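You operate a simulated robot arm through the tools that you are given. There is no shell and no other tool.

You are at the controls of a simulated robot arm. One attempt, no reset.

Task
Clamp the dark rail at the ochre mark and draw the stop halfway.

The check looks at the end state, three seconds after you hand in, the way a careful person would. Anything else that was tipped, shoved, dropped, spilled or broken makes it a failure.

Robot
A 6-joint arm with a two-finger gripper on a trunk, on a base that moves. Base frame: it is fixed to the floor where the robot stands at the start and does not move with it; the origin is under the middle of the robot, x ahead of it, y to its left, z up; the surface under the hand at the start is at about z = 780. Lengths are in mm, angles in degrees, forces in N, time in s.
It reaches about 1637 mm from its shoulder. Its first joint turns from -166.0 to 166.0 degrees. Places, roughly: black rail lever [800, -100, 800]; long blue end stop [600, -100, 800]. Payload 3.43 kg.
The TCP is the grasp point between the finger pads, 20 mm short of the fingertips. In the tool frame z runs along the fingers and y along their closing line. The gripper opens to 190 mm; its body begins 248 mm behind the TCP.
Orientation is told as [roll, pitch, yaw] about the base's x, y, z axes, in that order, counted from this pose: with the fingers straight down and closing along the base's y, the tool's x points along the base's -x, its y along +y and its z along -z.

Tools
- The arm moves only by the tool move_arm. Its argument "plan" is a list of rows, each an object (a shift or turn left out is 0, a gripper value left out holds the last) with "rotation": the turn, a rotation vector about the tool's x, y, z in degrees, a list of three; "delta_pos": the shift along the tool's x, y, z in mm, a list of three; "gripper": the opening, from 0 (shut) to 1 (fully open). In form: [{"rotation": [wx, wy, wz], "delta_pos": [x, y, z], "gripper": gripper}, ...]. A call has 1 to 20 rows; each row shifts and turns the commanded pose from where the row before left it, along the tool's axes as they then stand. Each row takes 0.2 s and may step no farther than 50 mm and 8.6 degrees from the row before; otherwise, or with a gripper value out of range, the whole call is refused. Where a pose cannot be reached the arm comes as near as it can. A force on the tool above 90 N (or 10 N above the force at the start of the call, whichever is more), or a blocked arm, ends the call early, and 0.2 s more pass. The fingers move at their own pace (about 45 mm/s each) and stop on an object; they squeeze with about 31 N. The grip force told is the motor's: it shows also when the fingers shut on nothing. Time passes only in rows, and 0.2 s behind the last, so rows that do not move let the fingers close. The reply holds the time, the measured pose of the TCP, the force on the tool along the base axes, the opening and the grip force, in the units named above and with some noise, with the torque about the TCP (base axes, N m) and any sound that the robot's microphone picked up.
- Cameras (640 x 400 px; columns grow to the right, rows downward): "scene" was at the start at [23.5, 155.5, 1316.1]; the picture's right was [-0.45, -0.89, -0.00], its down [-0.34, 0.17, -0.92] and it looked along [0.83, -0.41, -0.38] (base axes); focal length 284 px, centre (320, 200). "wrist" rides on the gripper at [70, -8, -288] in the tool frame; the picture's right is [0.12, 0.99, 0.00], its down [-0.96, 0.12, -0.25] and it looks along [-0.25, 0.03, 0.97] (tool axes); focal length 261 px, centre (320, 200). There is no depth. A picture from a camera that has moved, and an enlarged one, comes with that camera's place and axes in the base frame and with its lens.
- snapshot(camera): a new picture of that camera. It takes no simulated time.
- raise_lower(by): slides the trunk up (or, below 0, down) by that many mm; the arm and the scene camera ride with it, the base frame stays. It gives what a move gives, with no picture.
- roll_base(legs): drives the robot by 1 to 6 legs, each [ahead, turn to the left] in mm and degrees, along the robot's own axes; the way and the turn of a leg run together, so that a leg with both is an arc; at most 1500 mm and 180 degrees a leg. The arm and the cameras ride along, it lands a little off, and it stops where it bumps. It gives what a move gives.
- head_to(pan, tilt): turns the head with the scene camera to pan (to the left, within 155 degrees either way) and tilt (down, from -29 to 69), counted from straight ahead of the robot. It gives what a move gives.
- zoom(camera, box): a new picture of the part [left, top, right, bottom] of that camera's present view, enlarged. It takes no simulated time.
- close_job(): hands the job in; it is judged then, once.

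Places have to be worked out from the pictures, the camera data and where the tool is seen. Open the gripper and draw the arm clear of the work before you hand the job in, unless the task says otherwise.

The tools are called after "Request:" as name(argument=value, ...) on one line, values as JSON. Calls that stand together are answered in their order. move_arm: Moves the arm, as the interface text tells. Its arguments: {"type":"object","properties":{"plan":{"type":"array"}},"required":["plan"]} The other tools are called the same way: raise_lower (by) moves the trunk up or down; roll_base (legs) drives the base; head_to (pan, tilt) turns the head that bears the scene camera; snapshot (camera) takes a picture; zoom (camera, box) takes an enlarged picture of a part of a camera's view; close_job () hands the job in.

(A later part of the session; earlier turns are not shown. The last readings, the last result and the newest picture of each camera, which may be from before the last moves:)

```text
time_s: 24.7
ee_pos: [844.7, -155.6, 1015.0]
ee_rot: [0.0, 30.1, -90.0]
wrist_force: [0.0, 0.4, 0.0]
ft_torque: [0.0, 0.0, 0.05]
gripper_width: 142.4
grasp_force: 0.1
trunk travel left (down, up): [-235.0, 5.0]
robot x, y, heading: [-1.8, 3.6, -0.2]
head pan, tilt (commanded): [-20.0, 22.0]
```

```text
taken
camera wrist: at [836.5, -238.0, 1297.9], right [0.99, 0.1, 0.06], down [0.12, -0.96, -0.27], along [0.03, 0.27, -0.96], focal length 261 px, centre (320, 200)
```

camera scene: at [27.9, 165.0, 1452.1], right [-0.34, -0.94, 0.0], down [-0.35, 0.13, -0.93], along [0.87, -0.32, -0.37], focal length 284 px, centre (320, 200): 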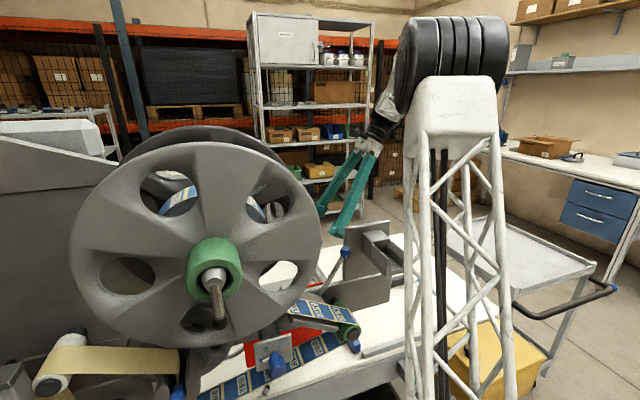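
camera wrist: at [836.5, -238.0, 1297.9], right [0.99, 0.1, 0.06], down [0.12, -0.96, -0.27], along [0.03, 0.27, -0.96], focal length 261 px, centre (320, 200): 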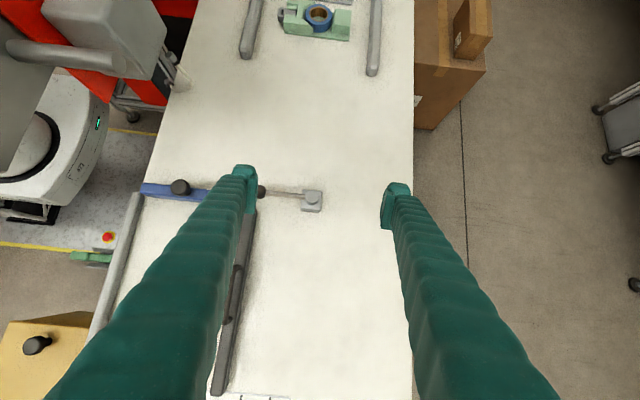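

From the higher camera the forearm now passes well above the machine plate. I'll lower the tool again toward the lever and check that the base isn't being pushed.

Request:
move_arm(plan=[{"delta_pos": [-19, 0, 35.2], "gripper": 0.75}, {"delta_pos": [-19, 0, 35.2], "gripper": 0.75}, {"delta_pos": [-19, 0, 35.2], "gripper": 0.75}, {"delta_pos": [-19, 0, 35.2], "gripper": 0.75}, {}])

Request:
snapshot(camera="scene")

Request:
zoom(camera="wrist", box=[180, 90, 400, 230])

```text
time_s: 25.9
ee_pos: [844.6, -151.6, 851.6]
ee_rot: [0.0, 29.9, -90.1]
wrist_force: [0.5, -0.5, 0.6]
ft_torque: [0.03, 0.01, -0.01]
gripper_width: 142.4
grasp_force: 0.0
trunk travel left (down, up): [-235.0, 5.0]
robot x, y, heading: [5.0, 0.9, -0.0]
head pan, tilt (commanded): [-20.0, 22.0]
```

```text
taken
camera scene: at [27.9, 165.0, 1452.0], right [-0.34, -0.94, 0.0], down [-0.35, 0.13, -0.93], along [0.87, -0.32, -0.37], focal length 284 px, centre (320, 200)
```

scene: 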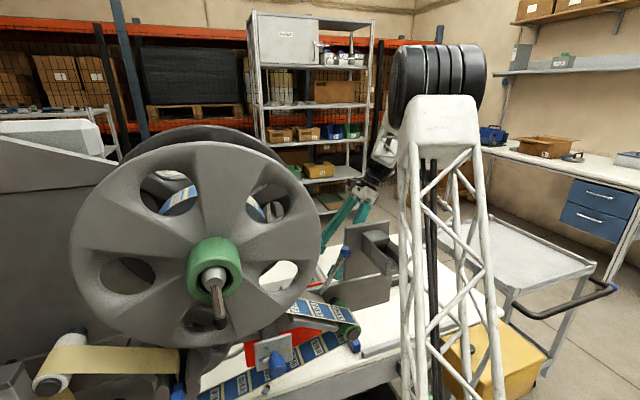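

```text
2.86 times, centred on (290, 160) of wrist
camera zoom: at [836.3, -235.2, 1135.3], right [0.99, 0.1, 0.06], down [0.12, -0.96, -0.27], along [0.03, 0.27, -0.96], focal length 745 px, centre (406, 314)
```

zoom: 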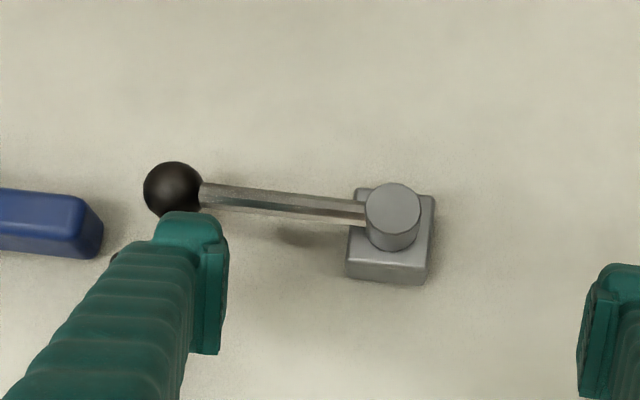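

The camera pose is unchanged, so nothing is touching. I'll go down the last 36 mm.

Request:
move_arm(plan=[{"delta_pos": [-8.2, 0, 16.1], "gripper": 0.75}, {"delta_pos": [-8.2, 0, 16.1], "gripper": 0.75}, {}])

Request:
zoom(camera="wrist", box=[180, 90, 400, 230])

Request:
zoom(camera="scene", box=[300, 180, 460, 300])

```text
time_s: 26.7
ee_pos: [845.3, -148.1, 818.8]
ee_rot: [-0.1, 30.0, -90.1]
wrist_force: [0.4, -0.6, -0.4]
ft_torque: [-0.01, 0.0, 0.02]
gripper_width: 142.7
grasp_force: 0.2
trunk travel left (down, up): [-235.0, 5.0]
robot x, y, heading: [1.7, -1.7, 0.2]
head pan, tilt (commanded): [-20.0, 22.0]
```

```text
2.86 times, centred on (290, 160) of wrist
camera zoom: at [836.8, -231.0, 1101.0], right [0.99, 0.1, 0.06], down [0.12, -0.96, -0.27], along [0.03, 0.27, -0.96], focal length 745 px, centre (406, 314)
```

zoom: 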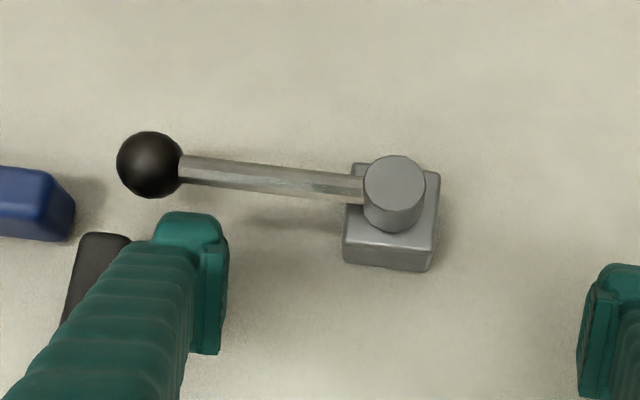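

```text
3.33 times, centred on (380, 240) of scene
camera zoom: at [27.9, 165.0, 1452.0], right [-0.34, -0.94, 0.0], down [-0.35, 0.13, -0.93], along [0.87, -0.32, -0.37], focal length 948 px, centre (120, 67)
```

zoom: 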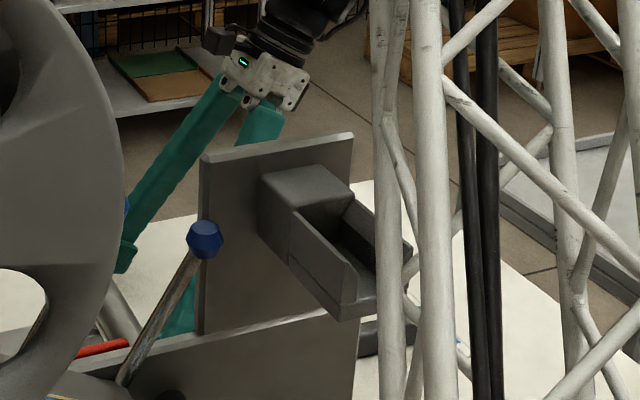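

The left finger sits at x≈742–773 on the -y side of the rod. I'll push gently in +y.

Request:
move_arm(plan=[{"delta_pos": [4.33, 0, 2.5], "gripper": 0.75}, {"delta_pos": [4.33, 0, 2.5], "gripper": 0.75}, {"delta_pos": [4.33, 0, 2.5], "gripper": 0.75}, {"delta_pos": [4.33, 0, 2.5], "gripper": 0.75}, {"delta_pos": [4.33, 0, 2.5], "gripper": 0.75}, {}])

Request:
zoom(camera="wrist", box=[180, 90, 400, 230])

```text
time_s: 28.1
ee_pos: [845.2, -122.7, 818.8]
ee_rot: [0.1, 30.0, -90.0]
wrist_force: [-0.4, -1.0, 0.3]
ft_torque: [0.02, 0.03, 0.04]
gripper_width: 142.8
grasp_force: 0.2
trunk travel left (down, up): [-235.0, 5.0]
robot x, y, heading: [-2.2, 1.1, -0.1]
head pan, tilt (commanded): [-20.0, 22.0]
```

```text
2.86 times, centred on (290, 160) of wrist
camera zoom: at [837.0, -206.0, 1101.2], right [0.99, 0.1, 0.06], down [0.12, -0.96, -0.27], along [0.03, 0.27, -0.96], focal length 745 px, centre (406, 314)
```

zoom: 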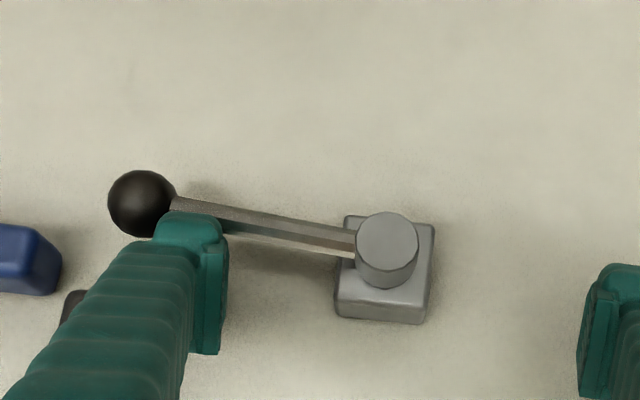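

The lever swings toward +y with hardly any force (about 4° so far), so this is the free direction. I'll keep pushing along the arc to about 30° and then look.

Request:
move_arm(plan=[{"delta_pos": [7.8, 0, 4.5], "gripper": 0.75}, {"delta_pos": [7.8, 0, 4.5], "gripper": 0.75}, {"delta_pos": [7.8, 0.5, 4.5], "gripper": 0.75}, {"delta_pos": [7.8, 0.5, 4.5], "gripper": 0.75}, {}])

Request:
zoom(camera="wrist", box=[180, 90, 400, 230])

Request:
snapshot(camera="scene")

```text
time_s: 29.3
ee_pos: [845.1, -86.2, 818.2]
ee_rot: [0.0, 30.0, -90.0]
wrist_force: [0.3, 0.1, -0.8]
ft_torque: [0.02, 0.01, -0.02]
gripper_width: 142.6
grasp_force: 0.0
trunk travel left (down, up): [-235.0, 5.0]
robot x, y, heading: [0.8, 2.4, -0.1]
head pan, tilt (commanded): [-20.0, 22.0]
```

```text
2.86 times, centred on (290, 160) of wrist
camera zoom: at [837.1, -168.8, 1102.0], right [0.99, 0.1, 0.06], down [0.12, -0.96, -0.27], along [0.03, 0.27, -0.96], focal length 745 px, centre (406, 314)
```

zoom: 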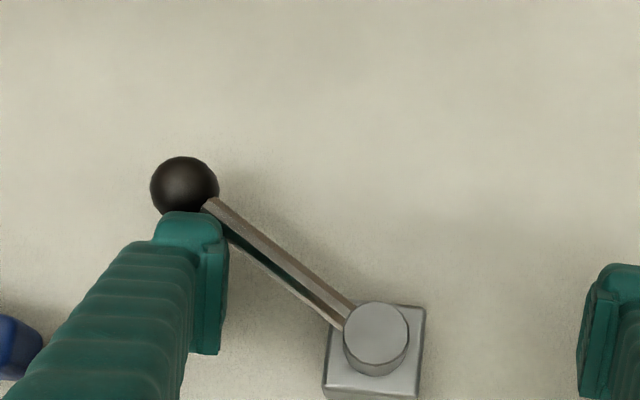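

```text
taken
camera scene: at [27.9, 165.0, 1452.0], right [-0.34, -0.94, 0.0], down [-0.35, 0.13, -0.93], along [0.87, -0.32, -0.37], focal length 284 px, centre (320, 200)
```

scene: 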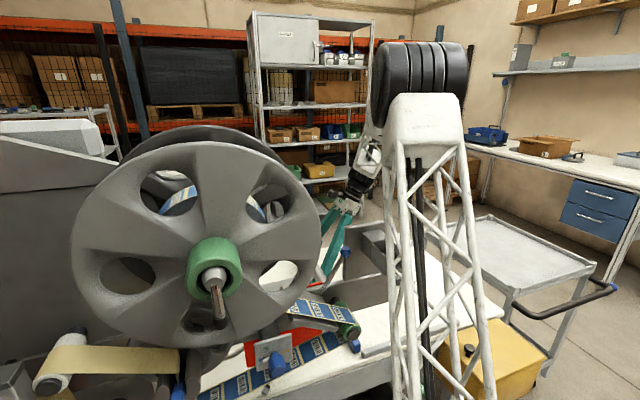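

The lever is at about 31° with no resistance. I'll continue along the arc.

Request:
move_arm(plan=[{"delta_pos": [7.8, 4.5, 4.5], "gripper": 0.75}, {"delta_pos": [7.8, 4.5, 4.5], "gripper": 0.75}, {"delta_pos": [6.9, 6, 4.0], "gripper": 0.75}, {"delta_pos": [6.9, 6, 4.0], "gripper": 0.75}, {}])

Request:
zoom(camera="wrist", box=[180, 90, 400, 230])

```text
time_s: 30.5
ee_pos: [864.9, -53.0, 819.8]
ee_rot: [0.0, 30.0, -90.0]
wrist_force: [-0.3, -0.7, 1.2]
ft_torque: [0.04, 0.09, 0.03]
gripper_width: 143.2
grasp_force: 0.6
trunk travel left (down, up): [-235.0, 5.0]
robot x, y, heading: [-3.5, -1.7, -0.1]
head pan, tilt (commanded): [-20.0, 22.0]
```

```text
2.86 times, centred on (290, 160) of wrist
camera zoom: at [857.0, -135.8, 1102.5], right [0.99, 0.1, 0.06], down [0.12, -0.96, -0.27], along [0.03, 0.27, -0.96], focal length 745 px, centre (406, 314)
```

zoom: 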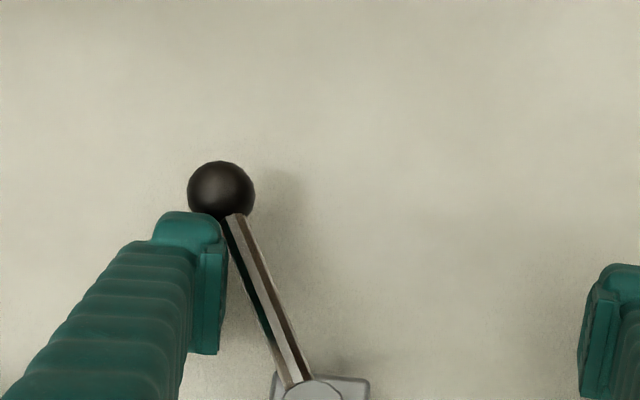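

About 60° now and still free. Continuing toward 90°.

Request:
move_arm(plan=[{"delta_pos": [5.2, 8.5, 3.0], "gripper": 0.75}, {"delta_pos": [5.2, 8.5, 3.0], "gripper": 0.75}, {"delta_pos": [3.5, 10, 2.0], "gripper": 0.75}, {"delta_pos": [3.5, 10, 2.0], "gripper": 0.75}, {}])

Request:
zoom(camera="wrist", box=[180, 90, 400, 230])

```text
time_s: 31.5
ee_pos: [886.9, -44.1, 818.6]
ee_rot: [-0.4, 29.6, -89.8]
wrist_force: [-44.2, -28.4, 31.4]
ft_torque: [1.59, 2.74, 2.23]
gripper_width: 183.6
grasp_force: 31.1
trunk travel left (down, up): [-235.0, 5.0]
robot x, y, heading: [-2.5, -1.0, -1.0]
head pan, tilt (commanded): [-20.0, 22.0]
stopped in row 4: the force on the tool passed its limit at 105 N (the readings are from after the stop); the commanded pose is now the measured one
```

```text
2.86 times, centred on (290, 160) of wrist
camera zoom: at [881.3, -125.8, 1102.9], right [0.99, 0.11, 0.05], down [0.12, -0.96, -0.26], along [0.02, 0.27, -0.96], focal length 745 px, centre (406, 314)
```

zoom: 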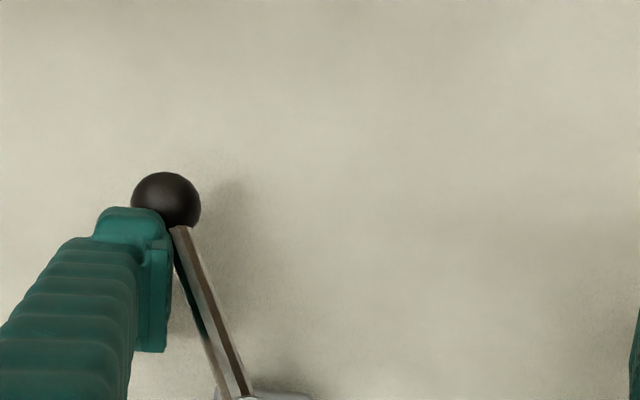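

The lever hit its end stop at about 60–63°, so it should now be released. I'll back off in -x, open wider so the finger doesn't press on the rod, and lift away.

Request:
move_arm(plan=[{"delta_pos": [0, -15, 0], "gripper": 0.95}, {"delta_pos": [0, -15, 0], "gripper": 0.95}, {"delta_pos": [15, 0, -26], "gripper": 0.95}, {"delta_pos": [15, 0, -26], "gripper": 0.95}, {"delta_pos": [15, 0, -26], "gripper": 0.75}, {}])

Request:
zoom(camera="wrist", box=[180, 90, 400, 290])

Request:
snapshot(camera="scene")

```text
time_s: 32.9
ee_pos: [864.2, -41.9, 907.0]
ee_rot: [-0.3, 29.7, -90.0]
wrist_force: [1.2, -0.3, 0.6]
ft_torque: [-0.02, -0.02, 0.0]
gripper_width: 142.5
grasp_force: 0.1
trunk travel left (down, up): [-235.0, 5.0]
robot x, y, heading: [-2.2, 0.5, -0.2]
head pan, tilt (commanded): [-20.0, 22.0]
```

```text
2.00 times, centred on (290, 190) of wrist
camera zoom: at [857.4, -122.7, 1190.6], right [0.99, 0.11, 0.05], down [0.12, -0.96, -0.26], along [0.02, 0.27, -0.96], focal length 521 px, centre (380, 220)
```

zoom: 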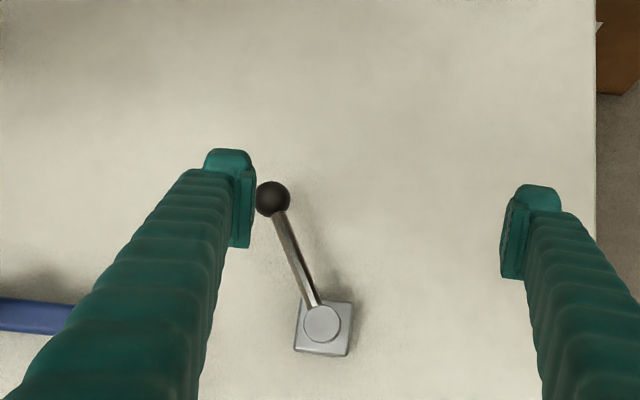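

```text
taken
camera scene: at [28.8, 164.6, 1452.0], right [-0.35, -0.94, 0.0], down [-0.35, 0.13, -0.93], along [0.87, -0.33, -0.37], focal length 284 px, centre (320, 200)
```

scene: 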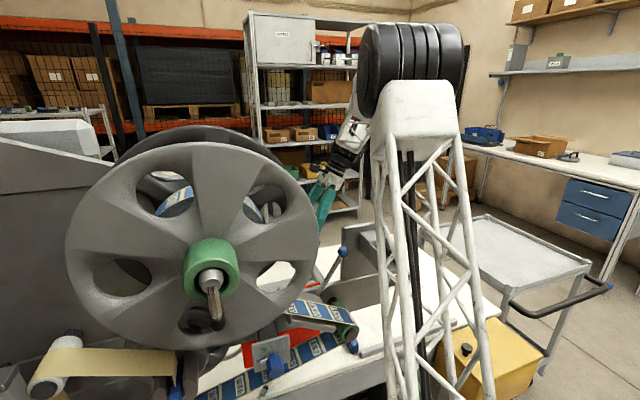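

The lever now rests open at about 60°. Next I'll travel back above the rail handle, then straighten the tool.

Request:
move_arm(plan=[{"delta_pos": [-34.4, -24, -22.4], "gripper": 0.35}, {"delta_pos": [-34.4, -24, -22.4], "gripper": 0.35}, {"delta_pos": [-34.4, -24, -22.4], "gripper": 0.35}, {"delta_pos": [-34.4, -24, -22.4], "gripper": 0.35}, {"delta_pos": [-34.4, -24, -22.4], "gripper": 0.35}, {"delta_pos": [-34.4, -24, -22.4], "gripper": 0.35}, {"rotation": [0, -7.5, 0], "gripper": 0.35}, {"rotation": [0, -7.5, 0], "gripper": 0.35}, {"rotation": [0, -7.5, 0], "gripper": 0.35}, {"rotation": [0, -7.2, 0], "gripper": 0.35}, {}])

Request:
snapshot(camera="wrist")

```text
time_s: 35.3
ee_pos: [721.2, -288.8, 920.7]
ee_rot: [-0.1, -0.2, -89.7]
wrist_force: [-0.1, -0.9, 0.5]
ft_torque: [0.03, -0.02, -0.01]
gripper_width: 66.4
grasp_force: 0.0
trunk travel left (down, up): [-235.0, 5.0]
robot x, y, heading: [-0.8, 0.7, -0.8]
head pan, tilt (commanded): [-20.0, 22.0]
```

```text
taken
camera wrist: at [713.1, -217.8, 1207.2], right [0.99, 0.12, 0.0], down [0.12, -0.96, 0.25], along [0.03, -0.25, -0.97], focal length 261 px, centre (320, 200)
```

wrist: 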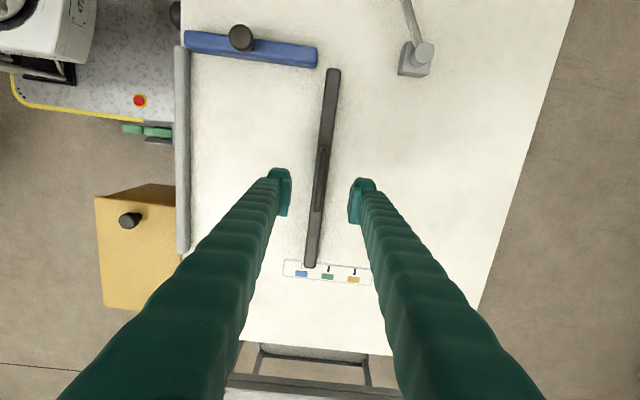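

I'm centred over the handle again. I'll descend 84 mm and close on the bar.

Request:
move_arm(plan=[{"delta_pos": [0, 0, 30], "gripper": 0.35}, {"delta_pos": [0, 0, 30], "gripper": 0.35}, {"delta_pos": [0, 0, 24], "gripper": 0.35}, {"gripper": 0.35}, {"gripper": 0.0}, {"gripper": 0.0}, {"gripper": 0.0}, {"gripper": 0.0}, {"gripper": 0.0}])

Request:
zoom(camera="wrist", box=[250, 60, 400, 340])

```text
time_s: 37.3
ee_pos: [720.9, -288.8, 837.3]
ee_rot: [-0.3, 0.0, -89.8]
wrist_force: [-1.0, 1.3, -1.0]
ft_torque: [-0.07, -0.02, -0.48]
gripper_width: 6.8
grasp_force: 40.8
trunk travel left (down, up): [-235.0, 5.0]
robot x, y, heading: [0.8, -4.4, -0.4]
head pan, tilt (commanded): [-20.0, 22.0]
```

```text
1.43 times, centred on (325, 200) of wrist
camera zoom: at [713.5, -218.7, 1124.4], right [0.99, 0.12, 0.0], down [0.12, -0.96, 0.25], along [0.03, -0.25, -0.97], focal length 372 px, centre (313, 200)
```

zoom: 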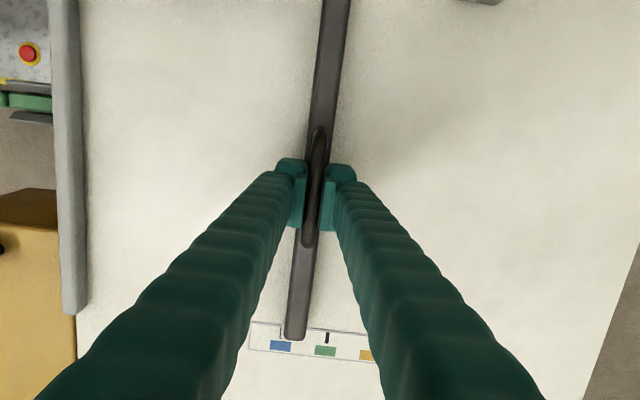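

The handle is gripped. I'll pull it in +x by a few millimetres to test.

Request:
move_arm(plan=[{"delta_pos": [0, 3, 0]}, {"delta_pos": [0, 3, 0]}, {"delta_pos": [0, 4, 0]}, {}])

Request:
zoom(camera="wrist", box=[250, 260, 400, 340])

```text
time_s: 38.3
ee_pos: [731.1, -289.0, 838.1]
ee_rot: [-0.3, -0.1, -89.9]
wrist_force: [-1.6, -25.4, 11.9]
ft_torque: [0.15, 0.01, -0.49]
gripper_width: 6.6
grasp_force: 41.1
trunk travel left (down, up): [-235.0, 5.0]
robot x, y, heading: [-3.9, -5.3, -0.7]
head pan, tilt (commanded): [-20.0, 22.0]
```

```text
4.27 times, centred on (325, 300) of wrist
camera zoom: at [722.2, -218.4, 1124.3], right [0.99, 0.12, 0.0], down [0.12, -0.96, 0.25], along [0.03, -0.25, -0.97], focal length 1112 px, centre (299, -227)
```

zoom: 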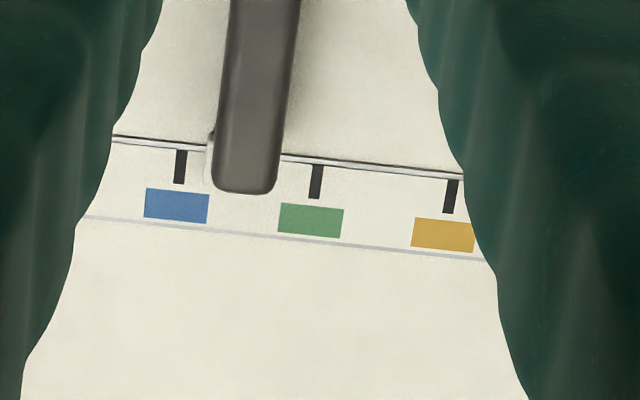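

The rail slides now (TCP x=731). There is some side load of -25 N in y, so I'll relieve it slightly in -y and continue toward ochre in steps.

Request:
move_arm(plan=[{"delta_pos": [-1.0, 8, 0]}, {"delta_pos": [0, 8, 0]}, {"delta_pos": [0, 8, 0]}, {}])

```text
time_s: 39.3
ee_pos: [754.4, -288.4, 836.6]
ee_rot: [-0.1, 0.1, -89.7]
wrist_force: [1.6, -21.2, 33.2]
ft_torque: [0.2, 0.02, -0.48]
gripper_width: 6.9
grasp_force: 41.1
trunk travel left (down, up): [-235.0, 5.0]
robot x, y, heading: [-2.5, -2.7, -0.5]
head pan, tilt (commanded): [-20.0, 22.0]
```

The load is now +33 N in z and -21 N in y. I'll relieve both by about 1 mm and continue.

Request:
move_arm(plan=[{"delta_pos": [-1.0, 6, -1.5]}, {"delta_pos": [0, 8, 0]}, {"delta_pos": [0, 8, -0.5]}, {}])

Request:
zoom(camera="wrist", box=[250, 260, 400, 340])

```text
time_s: 40.3
ee_pos: [774.1, -287.7, 836.9]
ee_rot: [-0.3, 0.1, -89.7]
wrist_force: [-1.8, -10.6, -3.9]
ft_torque: [0.0, -0.05, -0.58]
gripper_width: 6.4
grasp_force: 40.2
trunk travel left (down, up): [-235.0, 5.0]
robot x, y, heading: [-0.2, -2.6, -0.4]
head pan, tilt (commanded): [-20.0, 22.0]
```

```text
4.27 times, centred on (325, 300) of wrist
camera zoom: at [767.1, -218.4, 1123.7], right [0.99, 0.12, -0.01], down [0.12, -0.96, 0.25], along [0.03, -0.24, -0.97], focal length 1112 px, centre (299, -227)
```

zoom: 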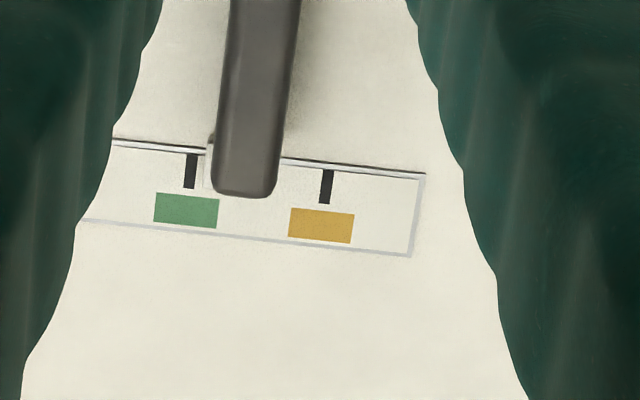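

The pointer is just past green. About 42 mm remain; I'll go 32 mm and relieve the load.

Request:
move_arm(plan=[{"delta_pos": [-0.4, 8, 0]}, {"delta_pos": [0, 8, 0]}, {"delta_pos": [-0.3, 8, -0.3]}, {"delta_pos": [0, 8, 0]}, {}])

Request:
zoom(camera="wrist", box=[250, 260, 400, 340])

```text
time_s: 41.5
ee_pos: [807.9, -287.7, 836.8]
ee_rot: [-0.4, 0.1, -89.8]
wrist_force: [0.7, 14.7, -25.4]
ft_torque: [-0.11, -0.03, -0.53]
gripper_width: 6.7
grasp_force: 40.3
trunk travel left (down, up): [-235.0, 5.0]
robot x, y, heading: [-4.7, -1.0, -0.4]
head pan, tilt (commanded): [-20.0, 22.0]
```

```text
4.27 times, centred on (325, 300) of wrist
camera zoom: at [801.2, -218.5, 1123.8], right [0.99, 0.12, -0.01], down [0.12, -0.96, 0.25], along [0.02, -0.24, -0.97], focal length 1112 px, centre (299, -227)
```

zoom: 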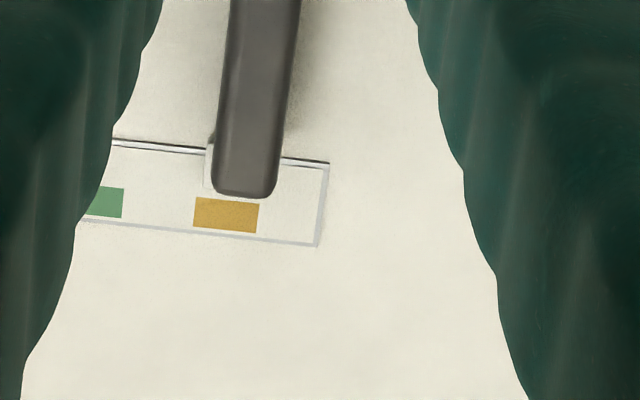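

About 8 mm remain by the picture, since the ochre tick is hidden under the rail end. I'll move 7 mm, relieve the side forces, and check.

Request:
move_arm(plan=[{"delta_pos": [0.5, 4, 0.8]}, {"delta_pos": [0, 3, 0]}, {}])

Request:
zoom(camera="wrist", box=[270, 270, 360, 330])

```text
time_s: 42.3
ee_pos: [816.1, -288.5, 837.2]
ee_rot: [-0.4, 0.0, -89.7]
wrist_force: [-0.1, 33.0, -27.0]
ft_torque: [-0.03, -0.01, -0.52]
gripper_width: 6.5
grasp_force: 40.4
trunk travel left (down, up): [-235.0, 5.0]
robot x, y, heading: [-0.0, -1.5, -0.3]
head pan, tilt (commanded): [-20.0, 22.0]
```

```text
6.67 times, centred on (315, 300) of wrist
camera zoom: at [808.7, -218.3, 1123.8], right [0.99, 0.12, -0.01], down [0.12, -0.96, 0.25], along [0.03, -0.25, -0.97], focal length 1738 px, centre (353, -467)
```

zoom: 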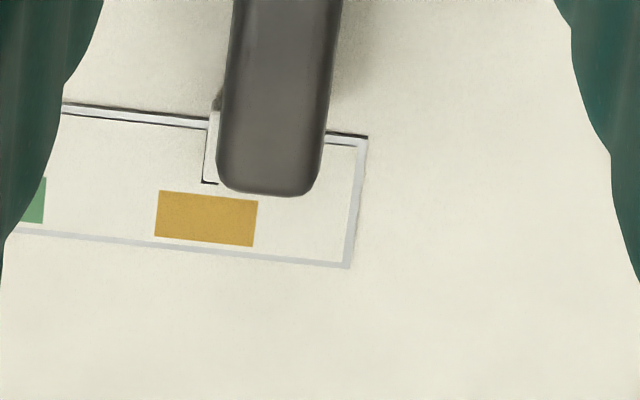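

The pointer now nearly covers the ochre tick. I'll relieve the side forces and zoom further to judge the alignment.

Request:
move_arm(plan=[{"delta_pos": [1.2, 0, 0.8]}, {}])

Request:
zoom(camera="wrist", box=[285, 275, 325, 305])

```text
time_s: 42.9
ee_pos: [815.8, -287.8, 837.8]
ee_rot: [-0.4, 0.0, -89.7]
wrist_force: [0.9, 24.2, -19.7]
ft_torque: [-0.09, -0.02, -0.59]
gripper_width: 6.7
grasp_force: 40.3
trunk travel left (down, up): [-235.0, 5.0]
robot x, y, heading: [-2.6, -1.3, -0.8]
head pan, tilt (commanded): [-20.0, 22.0]
```

```text
13.33 times, centred on (305, 290) of wrist
camera zoom: at [808.2, -218.1, 1123.8], right [0.99, 0.12, 0.0], down [0.12, -0.96, 0.25], along [0.03, -0.25, -0.97], focal length 3475 px, centre (520, -1000)
```

zoom: 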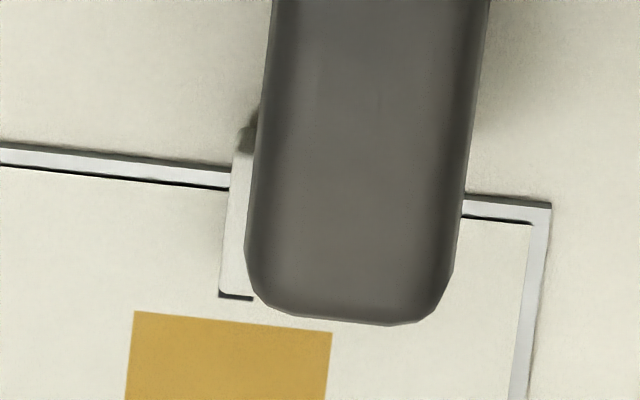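

The pointer tip is centred on the ochre patch and tick to within about 0.5 mm. I'll release the handle, lift, and check that the rail stayed put.

Request:
move_arm(plan=[{"delta_pos": [0.8, 0, 0.6]}, {"gripper": 0.35}, {"gripper": 0.35}, {"gripper": 0.35}, {"gripper": 0.35}, {"gripper": 0.35}, {}])

Request:
zoom(camera="wrist", box=[285, 275, 325, 305])

```text
time_s: 44.5
ee_pos: [816.2, -286.6, 837.4]
ee_rot: [-0.3, 0.0, -89.7]
wrist_force: [-0.1, -0.2, 0.0]
ft_torque: [-0.03, 0.03, 0.01]
gripper_width: 66.5
grasp_force: 0.0
trunk travel left (down, up): [-235.0, 5.0]
robot x, y, heading: [-1.8, 0.3, -0.1]
head pan, tilt (commanded): [-20.0, 22.0]
```

```text
13.33 times, centred on (305, 290) of wrist
camera zoom: at [807.9, -217.2, 1123.3], right [0.99, 0.12, 0.0], down [0.12, -0.96, 0.25], along [0.03, -0.25, -0.97], focal length 3475 px, centre (520, -1000)
```

zoom: 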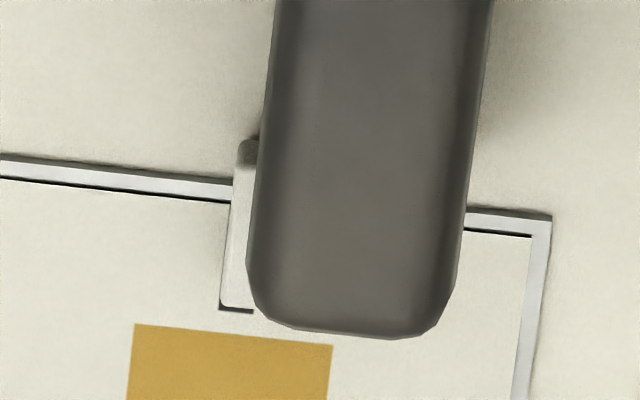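

The rail stayed exactly on ochre. Next I'll re-clamp: lift clear, lean the tool again, and open the gripper so the left finger can come down on the far (+x/+y) side of the lever.

Request:
move_arm(plan=[{"delta_pos": [0, 0, -40], "gripper": 0.35}, {"delta_pos": [0, 0, -45], "gripper": 0.35}, {"rotation": [0, 7.5, 0], "gripper": 0.75}, {"rotation": [0, 7.5, 0], "gripper": 0.75}, {"rotation": [0, 7.5, 0], "gripper": 0.75}, {"rotation": [0, 7.5, 0], "gripper": 0.75}, {"gripper": 0.75}, {}])

Request:
snapshot(camera="wrist")

```text
time_s: 46.3
ee_pos: [816.7, -285.9, 921.3]
ee_rot: [-0.2, 30.0, -89.9]
wrist_force: [-0.9, -0.3, 0.7]
ft_torque: [0.0, 0.02, 0.03]
gripper_width: 142.3
grasp_force: 0.1
trunk travel left (down, up): [-235.0, 5.0]
robot x, y, heading: [-2.1, -1.9, -0.5]
head pan, tilt (commanded): [-20.0, 22.0]
```

```text
taken
camera wrist: at [809.4, -370.3, 1204.9], right [0.99, 0.11, 0.06], down [0.12, -0.96, -0.27], along [0.02, 0.27, -0.96], focal length 261 px, centre (320, 200)
```

wrist: 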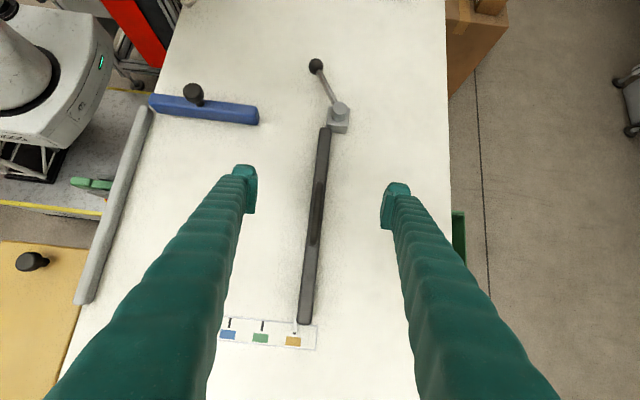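

The view confirms the rail at ochre and the lever open. I'll move to above the far side of the lever, staying high.

Request:
move_arm(plan=[{"delta_pos": [39.8, 16.7, 23], "gripper": 0.75}, {"delta_pos": [39.8, 16.7, 23], "gripper": 0.75}, {"delta_pos": [39.8, 16.7, 23], "gripper": 0.75}, {"delta_pos": [39.8, 16.7, 23], "gripper": 0.75}, {"delta_pos": [39.8, 16.7, 23], "gripper": 0.75}, {"delta_pos": [39.8, 16.7, 23], "gripper": 0.75}, {}])

Request:
zoom(camera="wrist", box=[180, 90, 400, 290])

Request:
snapshot(camera="scene")

```text
time_s: 47.9
ee_pos: [914.7, -10.1, 923.2]
ee_rot: [-0.3, 30.0, -89.9]
wrist_force: [0.0, 0.1, 0.1]
ft_torque: [0.03, 0.0, 0.01]
gripper_width: 142.7
grasp_force: 0.0
trunk travel left (down, up): [-235.0, 5.0]
robot x, y, heading: [-2.5, -1.3, -0.6]
head pan, tilt (commanded): [-20.0, 22.0]
```

```text
2.00 times, centred on (290, 190) of wrist
camera zoom: at [907.8, -93.3, 1205.9], right [0.99, 0.11, 0.06], down [0.12, -0.96, -0.27], along [0.02, 0.27, -0.96], focal length 521 px, centre (380, 220)
```

zoom: 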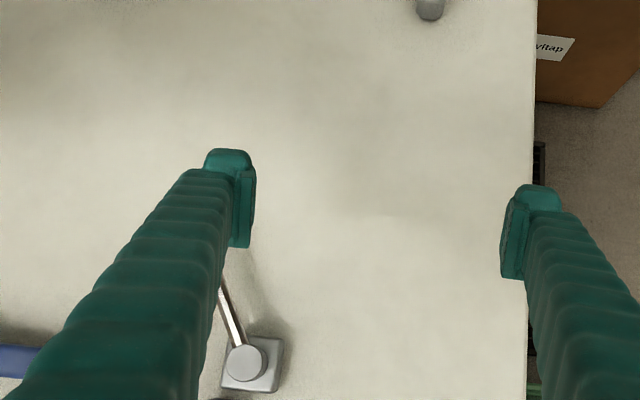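

```text
taken
camera scene: at [28.9, 164.6, 1452.0], right [-0.35, -0.94, 0.0], down [-0.35, 0.13, -0.93], along [0.87, -0.33, -0.37], focal length 284 px, centre (320, 200)
```

scene: 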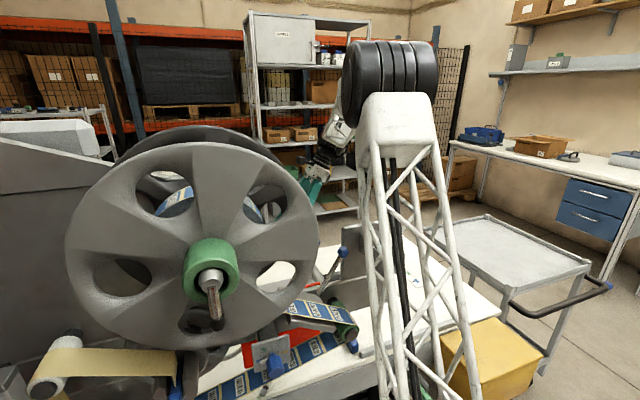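

By estimate the upper arm comes within about 40 mm of the machine's box when reaching this far forward. I'll narrow the gripper to about 100 mm so the hand can stay nearer, shift back, and then look before descending.

Request:
move_arm(plan=[{"delta_pos": [-18.4, -27, 15.9], "gripper": 0.53}, {"gripper": 0.53}, {"gripper": 0.53}, {}])

Request:
zoom(camera="wrist", box=[180, 90, 400, 290])

```text
time_s: 48.9
ee_pos: [887.0, -18.3, 899.1]
ee_rot: [-0.4, 30.0, -89.8]
wrist_force: [0.3, 0.6, -0.1]
ft_torque: [0.01, 0.01, 0.0]
gripper_width: 100.7
grasp_force: 0.1
trunk travel left (down, up): [-235.0, 5.0]
robot x, y, heading: [-3.3, 1.7, -0.3]
head pan, tilt (commanded): [-20.0, 22.0]
```

```text
2.00 times, centred on (290, 190) of wrist
camera zoom: at [880.6, -101.9, 1182.1], right [0.99, 0.11, 0.06], down [0.12, -0.96, -0.27], along [0.02, 0.27, -0.96], focal length 521 px, centre (380, 220)
```

zoom: 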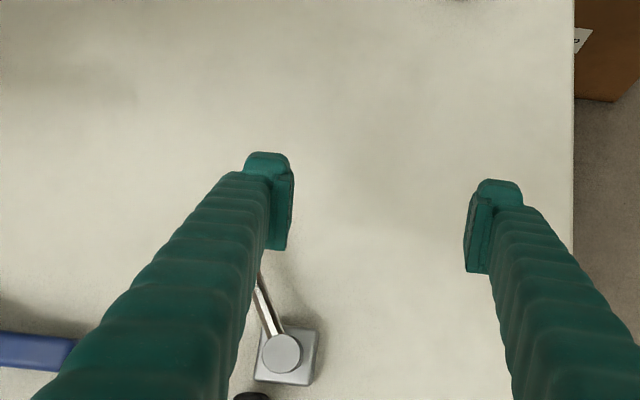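

The rod sits at about 61°, with the ball near [784, -10] hidden behind the left finger. I'll shift 7 mm more to +x and descend partway to check the clearance.

Request:
move_arm(plan=[{"delta_pos": [-12, 7, 20.8], "gripper": 0.53}, {"delta_pos": [-12, 0, 20.8], "gripper": 0.53}, {}])

Request:
zoom(camera="wrist", box=[200, 110, 360, 260])

Request:
snapshot(camera="scene")

```text
time_s: 49.7
ee_pos: [893.1, -15.5, 851.6]
ee_rot: [-0.4, 30.1, -89.9]
wrist_force: [-1.2, 0.0, -0.1]
ft_torque: [0.0, -0.01, 0.01]
gripper_width: 100.9
grasp_force: 0.0
trunk travel left (down, up): [-235.0, 5.0]
robot x, y, heading: [1.1, 1.3, -0.5]
head pan, tilt (commanded): [-20.0, 22.0]
```

```text
2.67 times, centred on (280, 185) of wrist
camera zoom: at [887.9, -98.7, 1134.5], right [0.99, 0.11, 0.06], down [0.12, -0.96, -0.27], along [0.02, 0.27, -0.96], focal length 695 px, centre (427, 240)
```

zoom: 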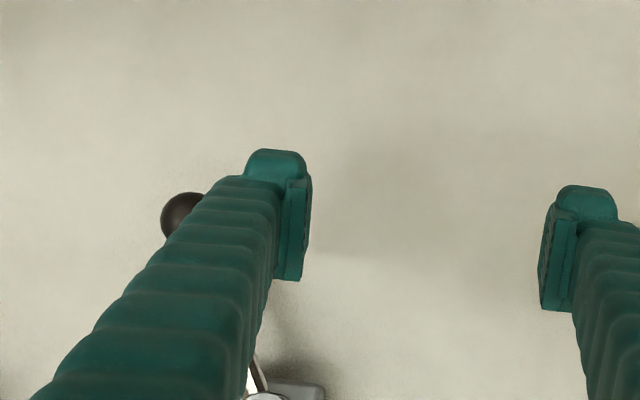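

```text
taken
camera scene: at [28.9, 164.5, 1452.0], right [-0.35, -0.94, 0.0], down [-0.35, 0.13, -0.93], along [0.87, -0.33, -0.37], focal length 284 px, centre (320, 200)
```

scene: 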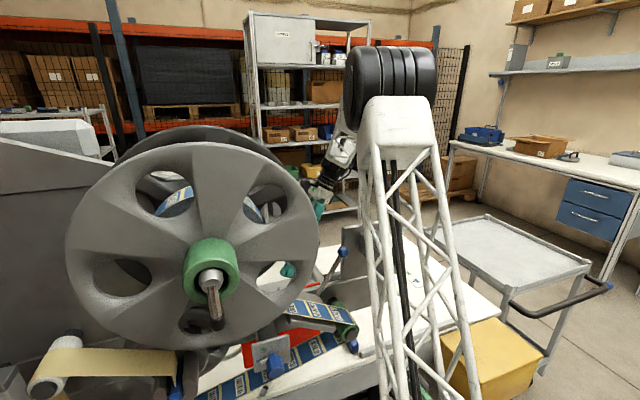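

The finger clears the ball by roughly 20 mm. I'll descend to the lever height.

Request:
move_arm(plan=[{"delta_pos": [-9.25, 0, 16], "gripper": 0.53}, {"delta_pos": [-9.25, 0, 16], "gripper": 0.53}, {}])

Request:
zoom(camera="wrist", box=[200, 110, 360, 260])

```text
time_s: 50.5
ee_pos: [894.8, -15.4, 814.0]
ee_rot: [-0.3, 29.9, -89.8]
wrist_force: [-0.8, -0.9, 0.7]
ft_torque: [0.03, -0.04, 0.02]
gripper_width: 100.6
grasp_force: 0.1
trunk travel left (down, up): [-235.0, 5.0]
robot x, y, heading: [0.1, 0.5, -0.5]
head pan, tilt (commanded): [-20.0, 22.0]
```

```text
2.67 times, centred on (280, 185) of wrist
camera zoom: at [887.2, -99.6, 1097.1], right [0.99, 0.11, 0.05], down [0.12, -0.96, -0.27], along [0.02, 0.27, -0.96], focal length 695 px, centre (427, 240)
```

zoom: 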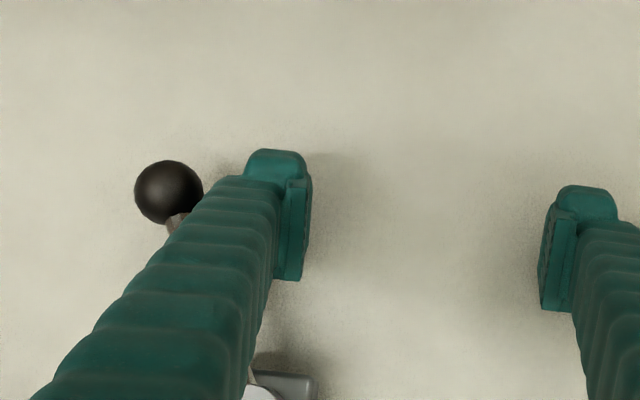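

I'm at lever height on its far side. I'll push it back along the arc toward the clamped position.

Request:
move_arm(plan=[{"delta_pos": [-5.7, -15, -3.3], "gripper": 0.53}, {"delta_pos": [-5.2, -15, -3.0], "gripper": 0.53}, {"delta_pos": [-6.1, -11.5, -3.5], "gripper": 0.53}, {"delta_pos": [-7.8, -10, -4.5], "gripper": 0.53}, {}])

Request:
zoom(camera="wrist", box=[200, 110, 360, 260])

```text
time_s: 51.7
ee_pos: [844.1, -47.6, 812.4]
ee_rot: [-0.2, 30.1, -89.8]
wrist_force: [0.1, 0.2, -0.1]
ft_torque: [0.0, 0.01, 0.02]
gripper_width: 100.8
grasp_force: 0.0
trunk travel left (down, up): [-235.0, 5.0]
robot x, y, heading: [1.0, 1.1, -0.4]
head pan, tilt (commanded): [-20.0, 22.0]
```

```text
2.67 times, centred on (280, 185) of wrist
camera zoom: at [836.5, -130.1, 1095.4], right [0.99, 0.11, 0.06], down [0.12, -0.96, -0.27], along [0.02, 0.27, -0.96], focal length 695 px, centre (427, 240)
```

zoom: 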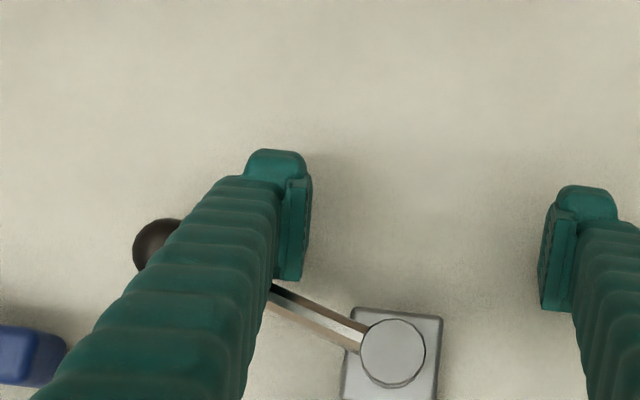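

The lever is down to about 22°. Continuing.

Request:
move_arm(plan=[{"delta_pos": [-6.1, -8.5, -3.5], "gripper": 0.53}, {"delta_pos": [-10.4, -6.5, -6.0], "gripper": 0.53}, {}])

Request:
zoom(camera="wrist", box=[200, 110, 360, 260])

```text
time_s: 52.5
ee_pos: [827.0, -66.4, 814.2]
ee_rot: [-0.3, 29.9, -89.9]
wrist_force: [0.7, 0.4, -0.1]
ft_torque: [0.01, -0.03, 0.01]
gripper_width: 100.9
grasp_force: 0.1
trunk travel left (down, up): [-235.0, 5.0]
robot x, y, heading: [2.1, -3.8, -0.5]
head pan, tilt (commanded): [-20.0, 22.0]
```

```text
2.67 times, centred on (280, 185) of wrist
camera zoom: at [821.4, -150.0, 1096.6], right [0.99, 0.11, 0.06], down [0.12, -0.96, -0.27], along [0.02, 0.27, -0.96], focal length 695 px, centre (427, 240)
```

zoom: 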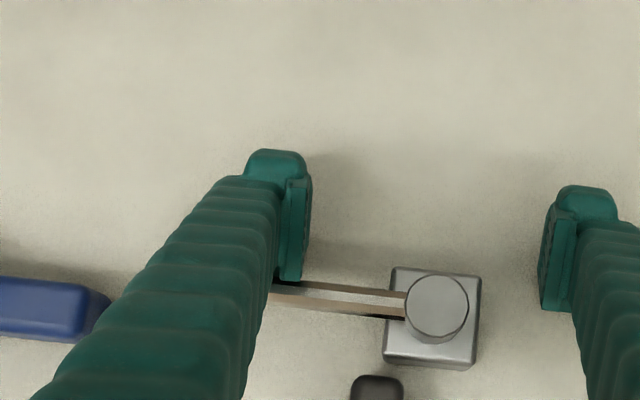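

The lever looks nearly parallel to its starting direction. I'll press further in small steps to feel the end stop.

Request:
move_arm(plan=[{"delta_pos": [-2.6, 0, -1.5], "gripper": 0.53}, {"delta_pos": [-2.6, 0, -1.5], "gripper": 0.53}, {}])

Request:
zoom(camera="wrist", box=[200, 110, 360, 260])

```text
time_s: 53.3
ee_pos: [828.5, -69.7, 814.4]
ee_rot: [-0.5, 30.0, -89.9]
wrist_force: [0.7, 38.2, 5.2]
ft_torque: [-0.35, 0.4, -1.84]
gripper_width: 100.0
grasp_force: 0.1
trunk travel left (down, up): [-235.0, 5.0]
robot x, y, heading: [0.8, -0.5, -0.4]
head pan, tilt (commanded): [-20.0, 22.0]
```

```text
2.67 times, centred on (280, 185) of wrist
camera zoom: at [821.6, -153.5, 1097.6], right [0.99, 0.11, 0.05], down [0.12, -0.96, -0.27], along [0.02, 0.27, -0.96], focal length 695 px, centre (427, 240)
```

zoom: 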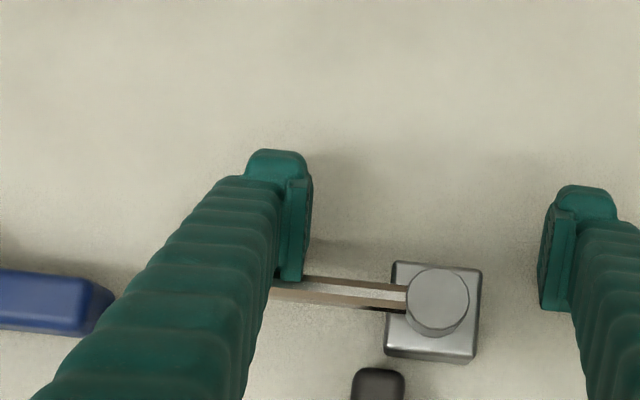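

The push now meets 38 N with no further motion, so the lever is at its clamped stop. I'll back away and lift, then verify the lever and the rail.

Request:
move_arm(plan=[{"delta_pos": [8.66, 0, 5], "gripper": 0.53}, {"delta_pos": [20, 0, -34.6], "gripper": 0.53}, {"delta_pos": [22.5, 0, -39], "gripper": 0.53}, {"delta_pos": [22.5, 0, -39], "gripper": 0.53}, {}])

Request:
snapshot(camera="wrist")

Request:
zoom(camera="wrist", box=[180, 160, 400, 300])

```text
time_s: 54.5
ee_pos: [830.7, -60.0, 945.2]
ee_rot: [-0.3, 30.0, -89.9]
wrist_force: [-0.4, 0.7, -0.2]
ft_torque: [-0.02, -0.04, -0.03]
gripper_width: 100.7
grasp_force: 0.0
trunk travel left (down, up): [-235.0, 5.0]
robot x, y, heading: [-2.7, -2.1, -0.6]
head pan, tilt (commanded): [-20.0, 22.0]
```

```text
taken
camera wrist: at [823.9, -143.3, 1227.6], right [0.99, 0.11, 0.06], down [0.12, -0.96, -0.27], along [0.02, 0.27, -0.96], focal length 261 px, centre (320, 200)
```

wrist: 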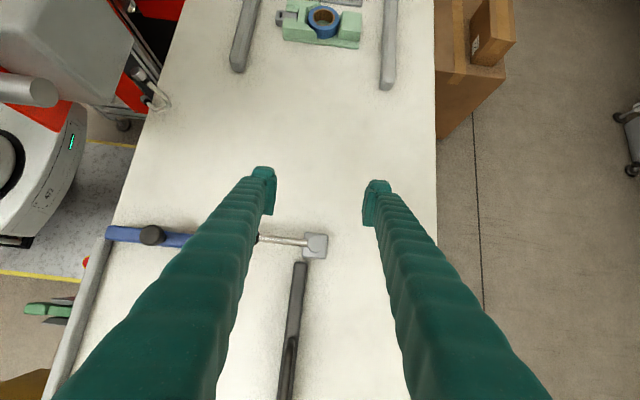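

```text
2.86 times, centred on (290, 230) of wrist
camera zoom: at [823.9, -143.3, 1227.6], right [0.99, 0.11, 0.06], down [0.12, -0.96, -0.27], along [0.02, 0.27, -0.96], focal length 745 px, centre (406, 114)
```

zoom: 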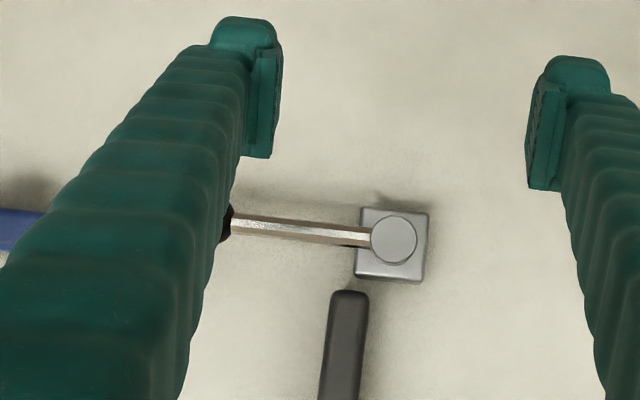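

The lever is back at its clamped position and the rail is undisturbed. Re-triangulating the machine plate puts its right end near [470, -166, 985], well clear of the knob at about [602, -119, 836]. I'll move above the knob with the same lean.

Request:
move_arm(plan=[{"delta_pos": [-14.7, -45.8, 1.9], "gripper": 0.4}, {"delta_pos": [-14.7, -45.8, 1.9], "gripper": 0.4}, {"delta_pos": [-14.7, -45.8, 1.9], "gripper": 0.4}, {"delta_pos": [-14.7, -45.8, 1.9], "gripper": 0.4}, {"delta_pos": [-14.7, -45.8, 1.9], "gripper": 0.4}, {}])

Request:
snapshot(camera="wrist")

Request:
snapshot(camera="scene")

Request:
zoom(camera="wrist", box=[230, 120, 410, 260])

```text
time_s: 55.9
ee_pos: [596.7, -123.6, 900.4]
ee_rot: [-0.3, 30.0, -89.9]
wrist_force: [-0.8, 0.4, -0.9]
ft_torque: [0.02, 0.0, 0.01]
gripper_width: 76.1
grasp_force: 0.2
trunk travel left (down, up): [-235.0, 5.0]
robot x, y, heading: [-3.1, -0.9, -0.5]
head pan, tilt (commanded): [-20.0, 22.0]
```

```text
taken
camera wrist: at [589.1, -206.6, 1184.4], right [0.99, 0.11, 0.06], down [0.12, -0.96, -0.27], along [0.02, 0.27, -0.96], focal length 261 px, centre (320, 200)
```

wrist: 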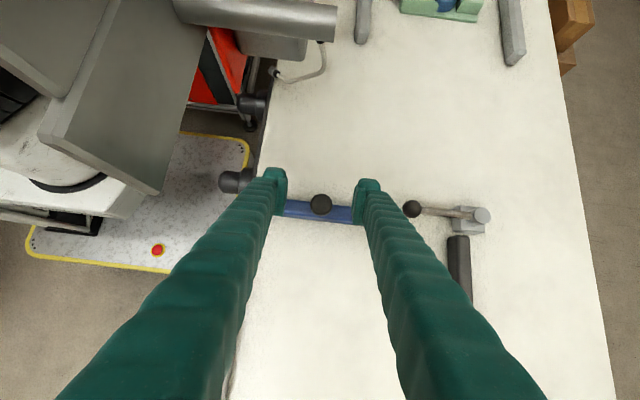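

```text
taken
camera scene: at [28.8, 164.6, 1452.0], right [-0.35, -0.94, 0.0], down [-0.35, 0.13, -0.93], along [0.87, -0.33, -0.37], focal length 284 px, centre (320, 200)
```

scene: 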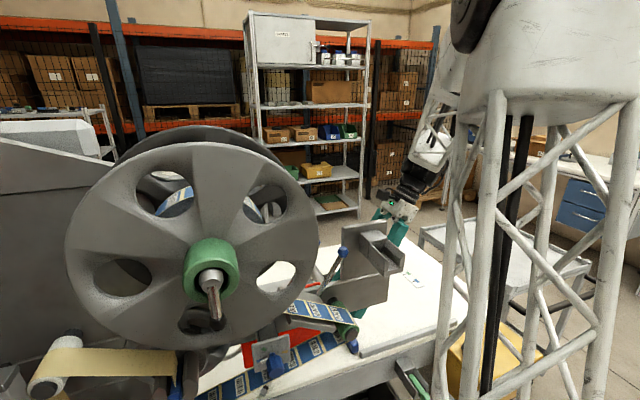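

```text
2.86 times, centred on (320, 190) of wrist
camera zoom: at [589.1, -206.6, 1184.4], right [0.99, 0.11, 0.06], down [0.12, -0.96, -0.27], along [0.02, 0.27, -0.96], focal length 745 px, centre (320, 229)
```

zoom: 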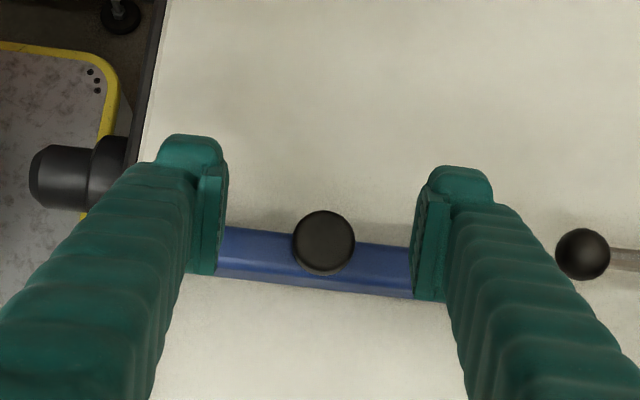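

The knob is at about [598, -118], centred between the fingers. I'll descend so the pads straddle it.

Request:
move_arm(plan=[{"delta_pos": [-13.6, 1, 29.1], "gripper": 0.4}, {"delta_pos": [-13.6, 1, 29.1], "gripper": 0.4}, {}])

Request:
zoom(camera="wrist", box=[230, 120, 410, 260])

Request:
snapshot(camera="scene")

```text
time_s: 56.7
ee_pos: [598.4, -120.1, 838.4]
ee_rot: [0.1, 30.0, -89.9]
wrist_force: [-1.9, -7.2, 66.6]
ft_torque: [-0.62, -0.25, -0.08]
gripper_width: 75.6
grasp_force: 0.1
trunk travel left (down, up): [-235.0, 5.0]
robot x, y, heading: [-0.2, -0.1, -0.5]
head pan, tilt (commanded): [-20.0, 22.0]
```

```text
2.86 times, centred on (320, 190) of wrist
camera zoom: at [590.3, -201.8, 1122.6], right [0.99, 0.11, 0.06], down [0.12, -0.96, -0.27], along [0.03, 0.27, -0.96], focal length 745 px, centre (320, 229)
```

zoom: 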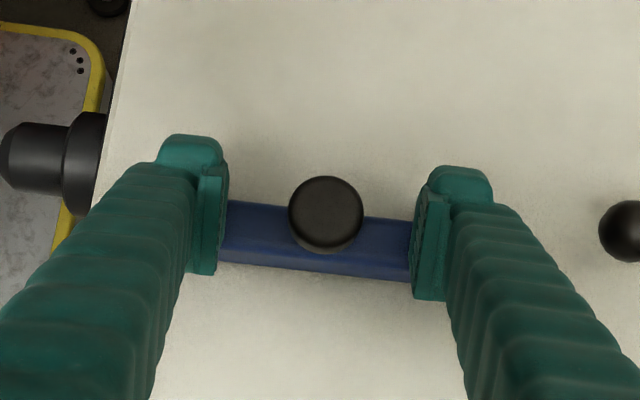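

```text
taken
camera scene: at [27.0, 164.8, 1453.2], right [-0.35, -0.94, 0.0], down [-0.35, 0.13, -0.93], along [0.87, -0.33, -0.37], focal length 284 px, centre (320, 200)
```

scene: 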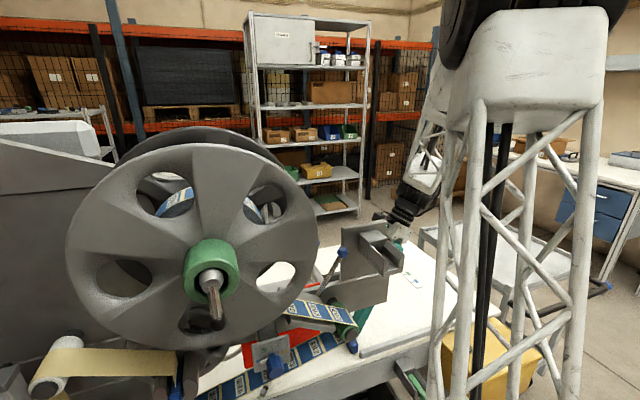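

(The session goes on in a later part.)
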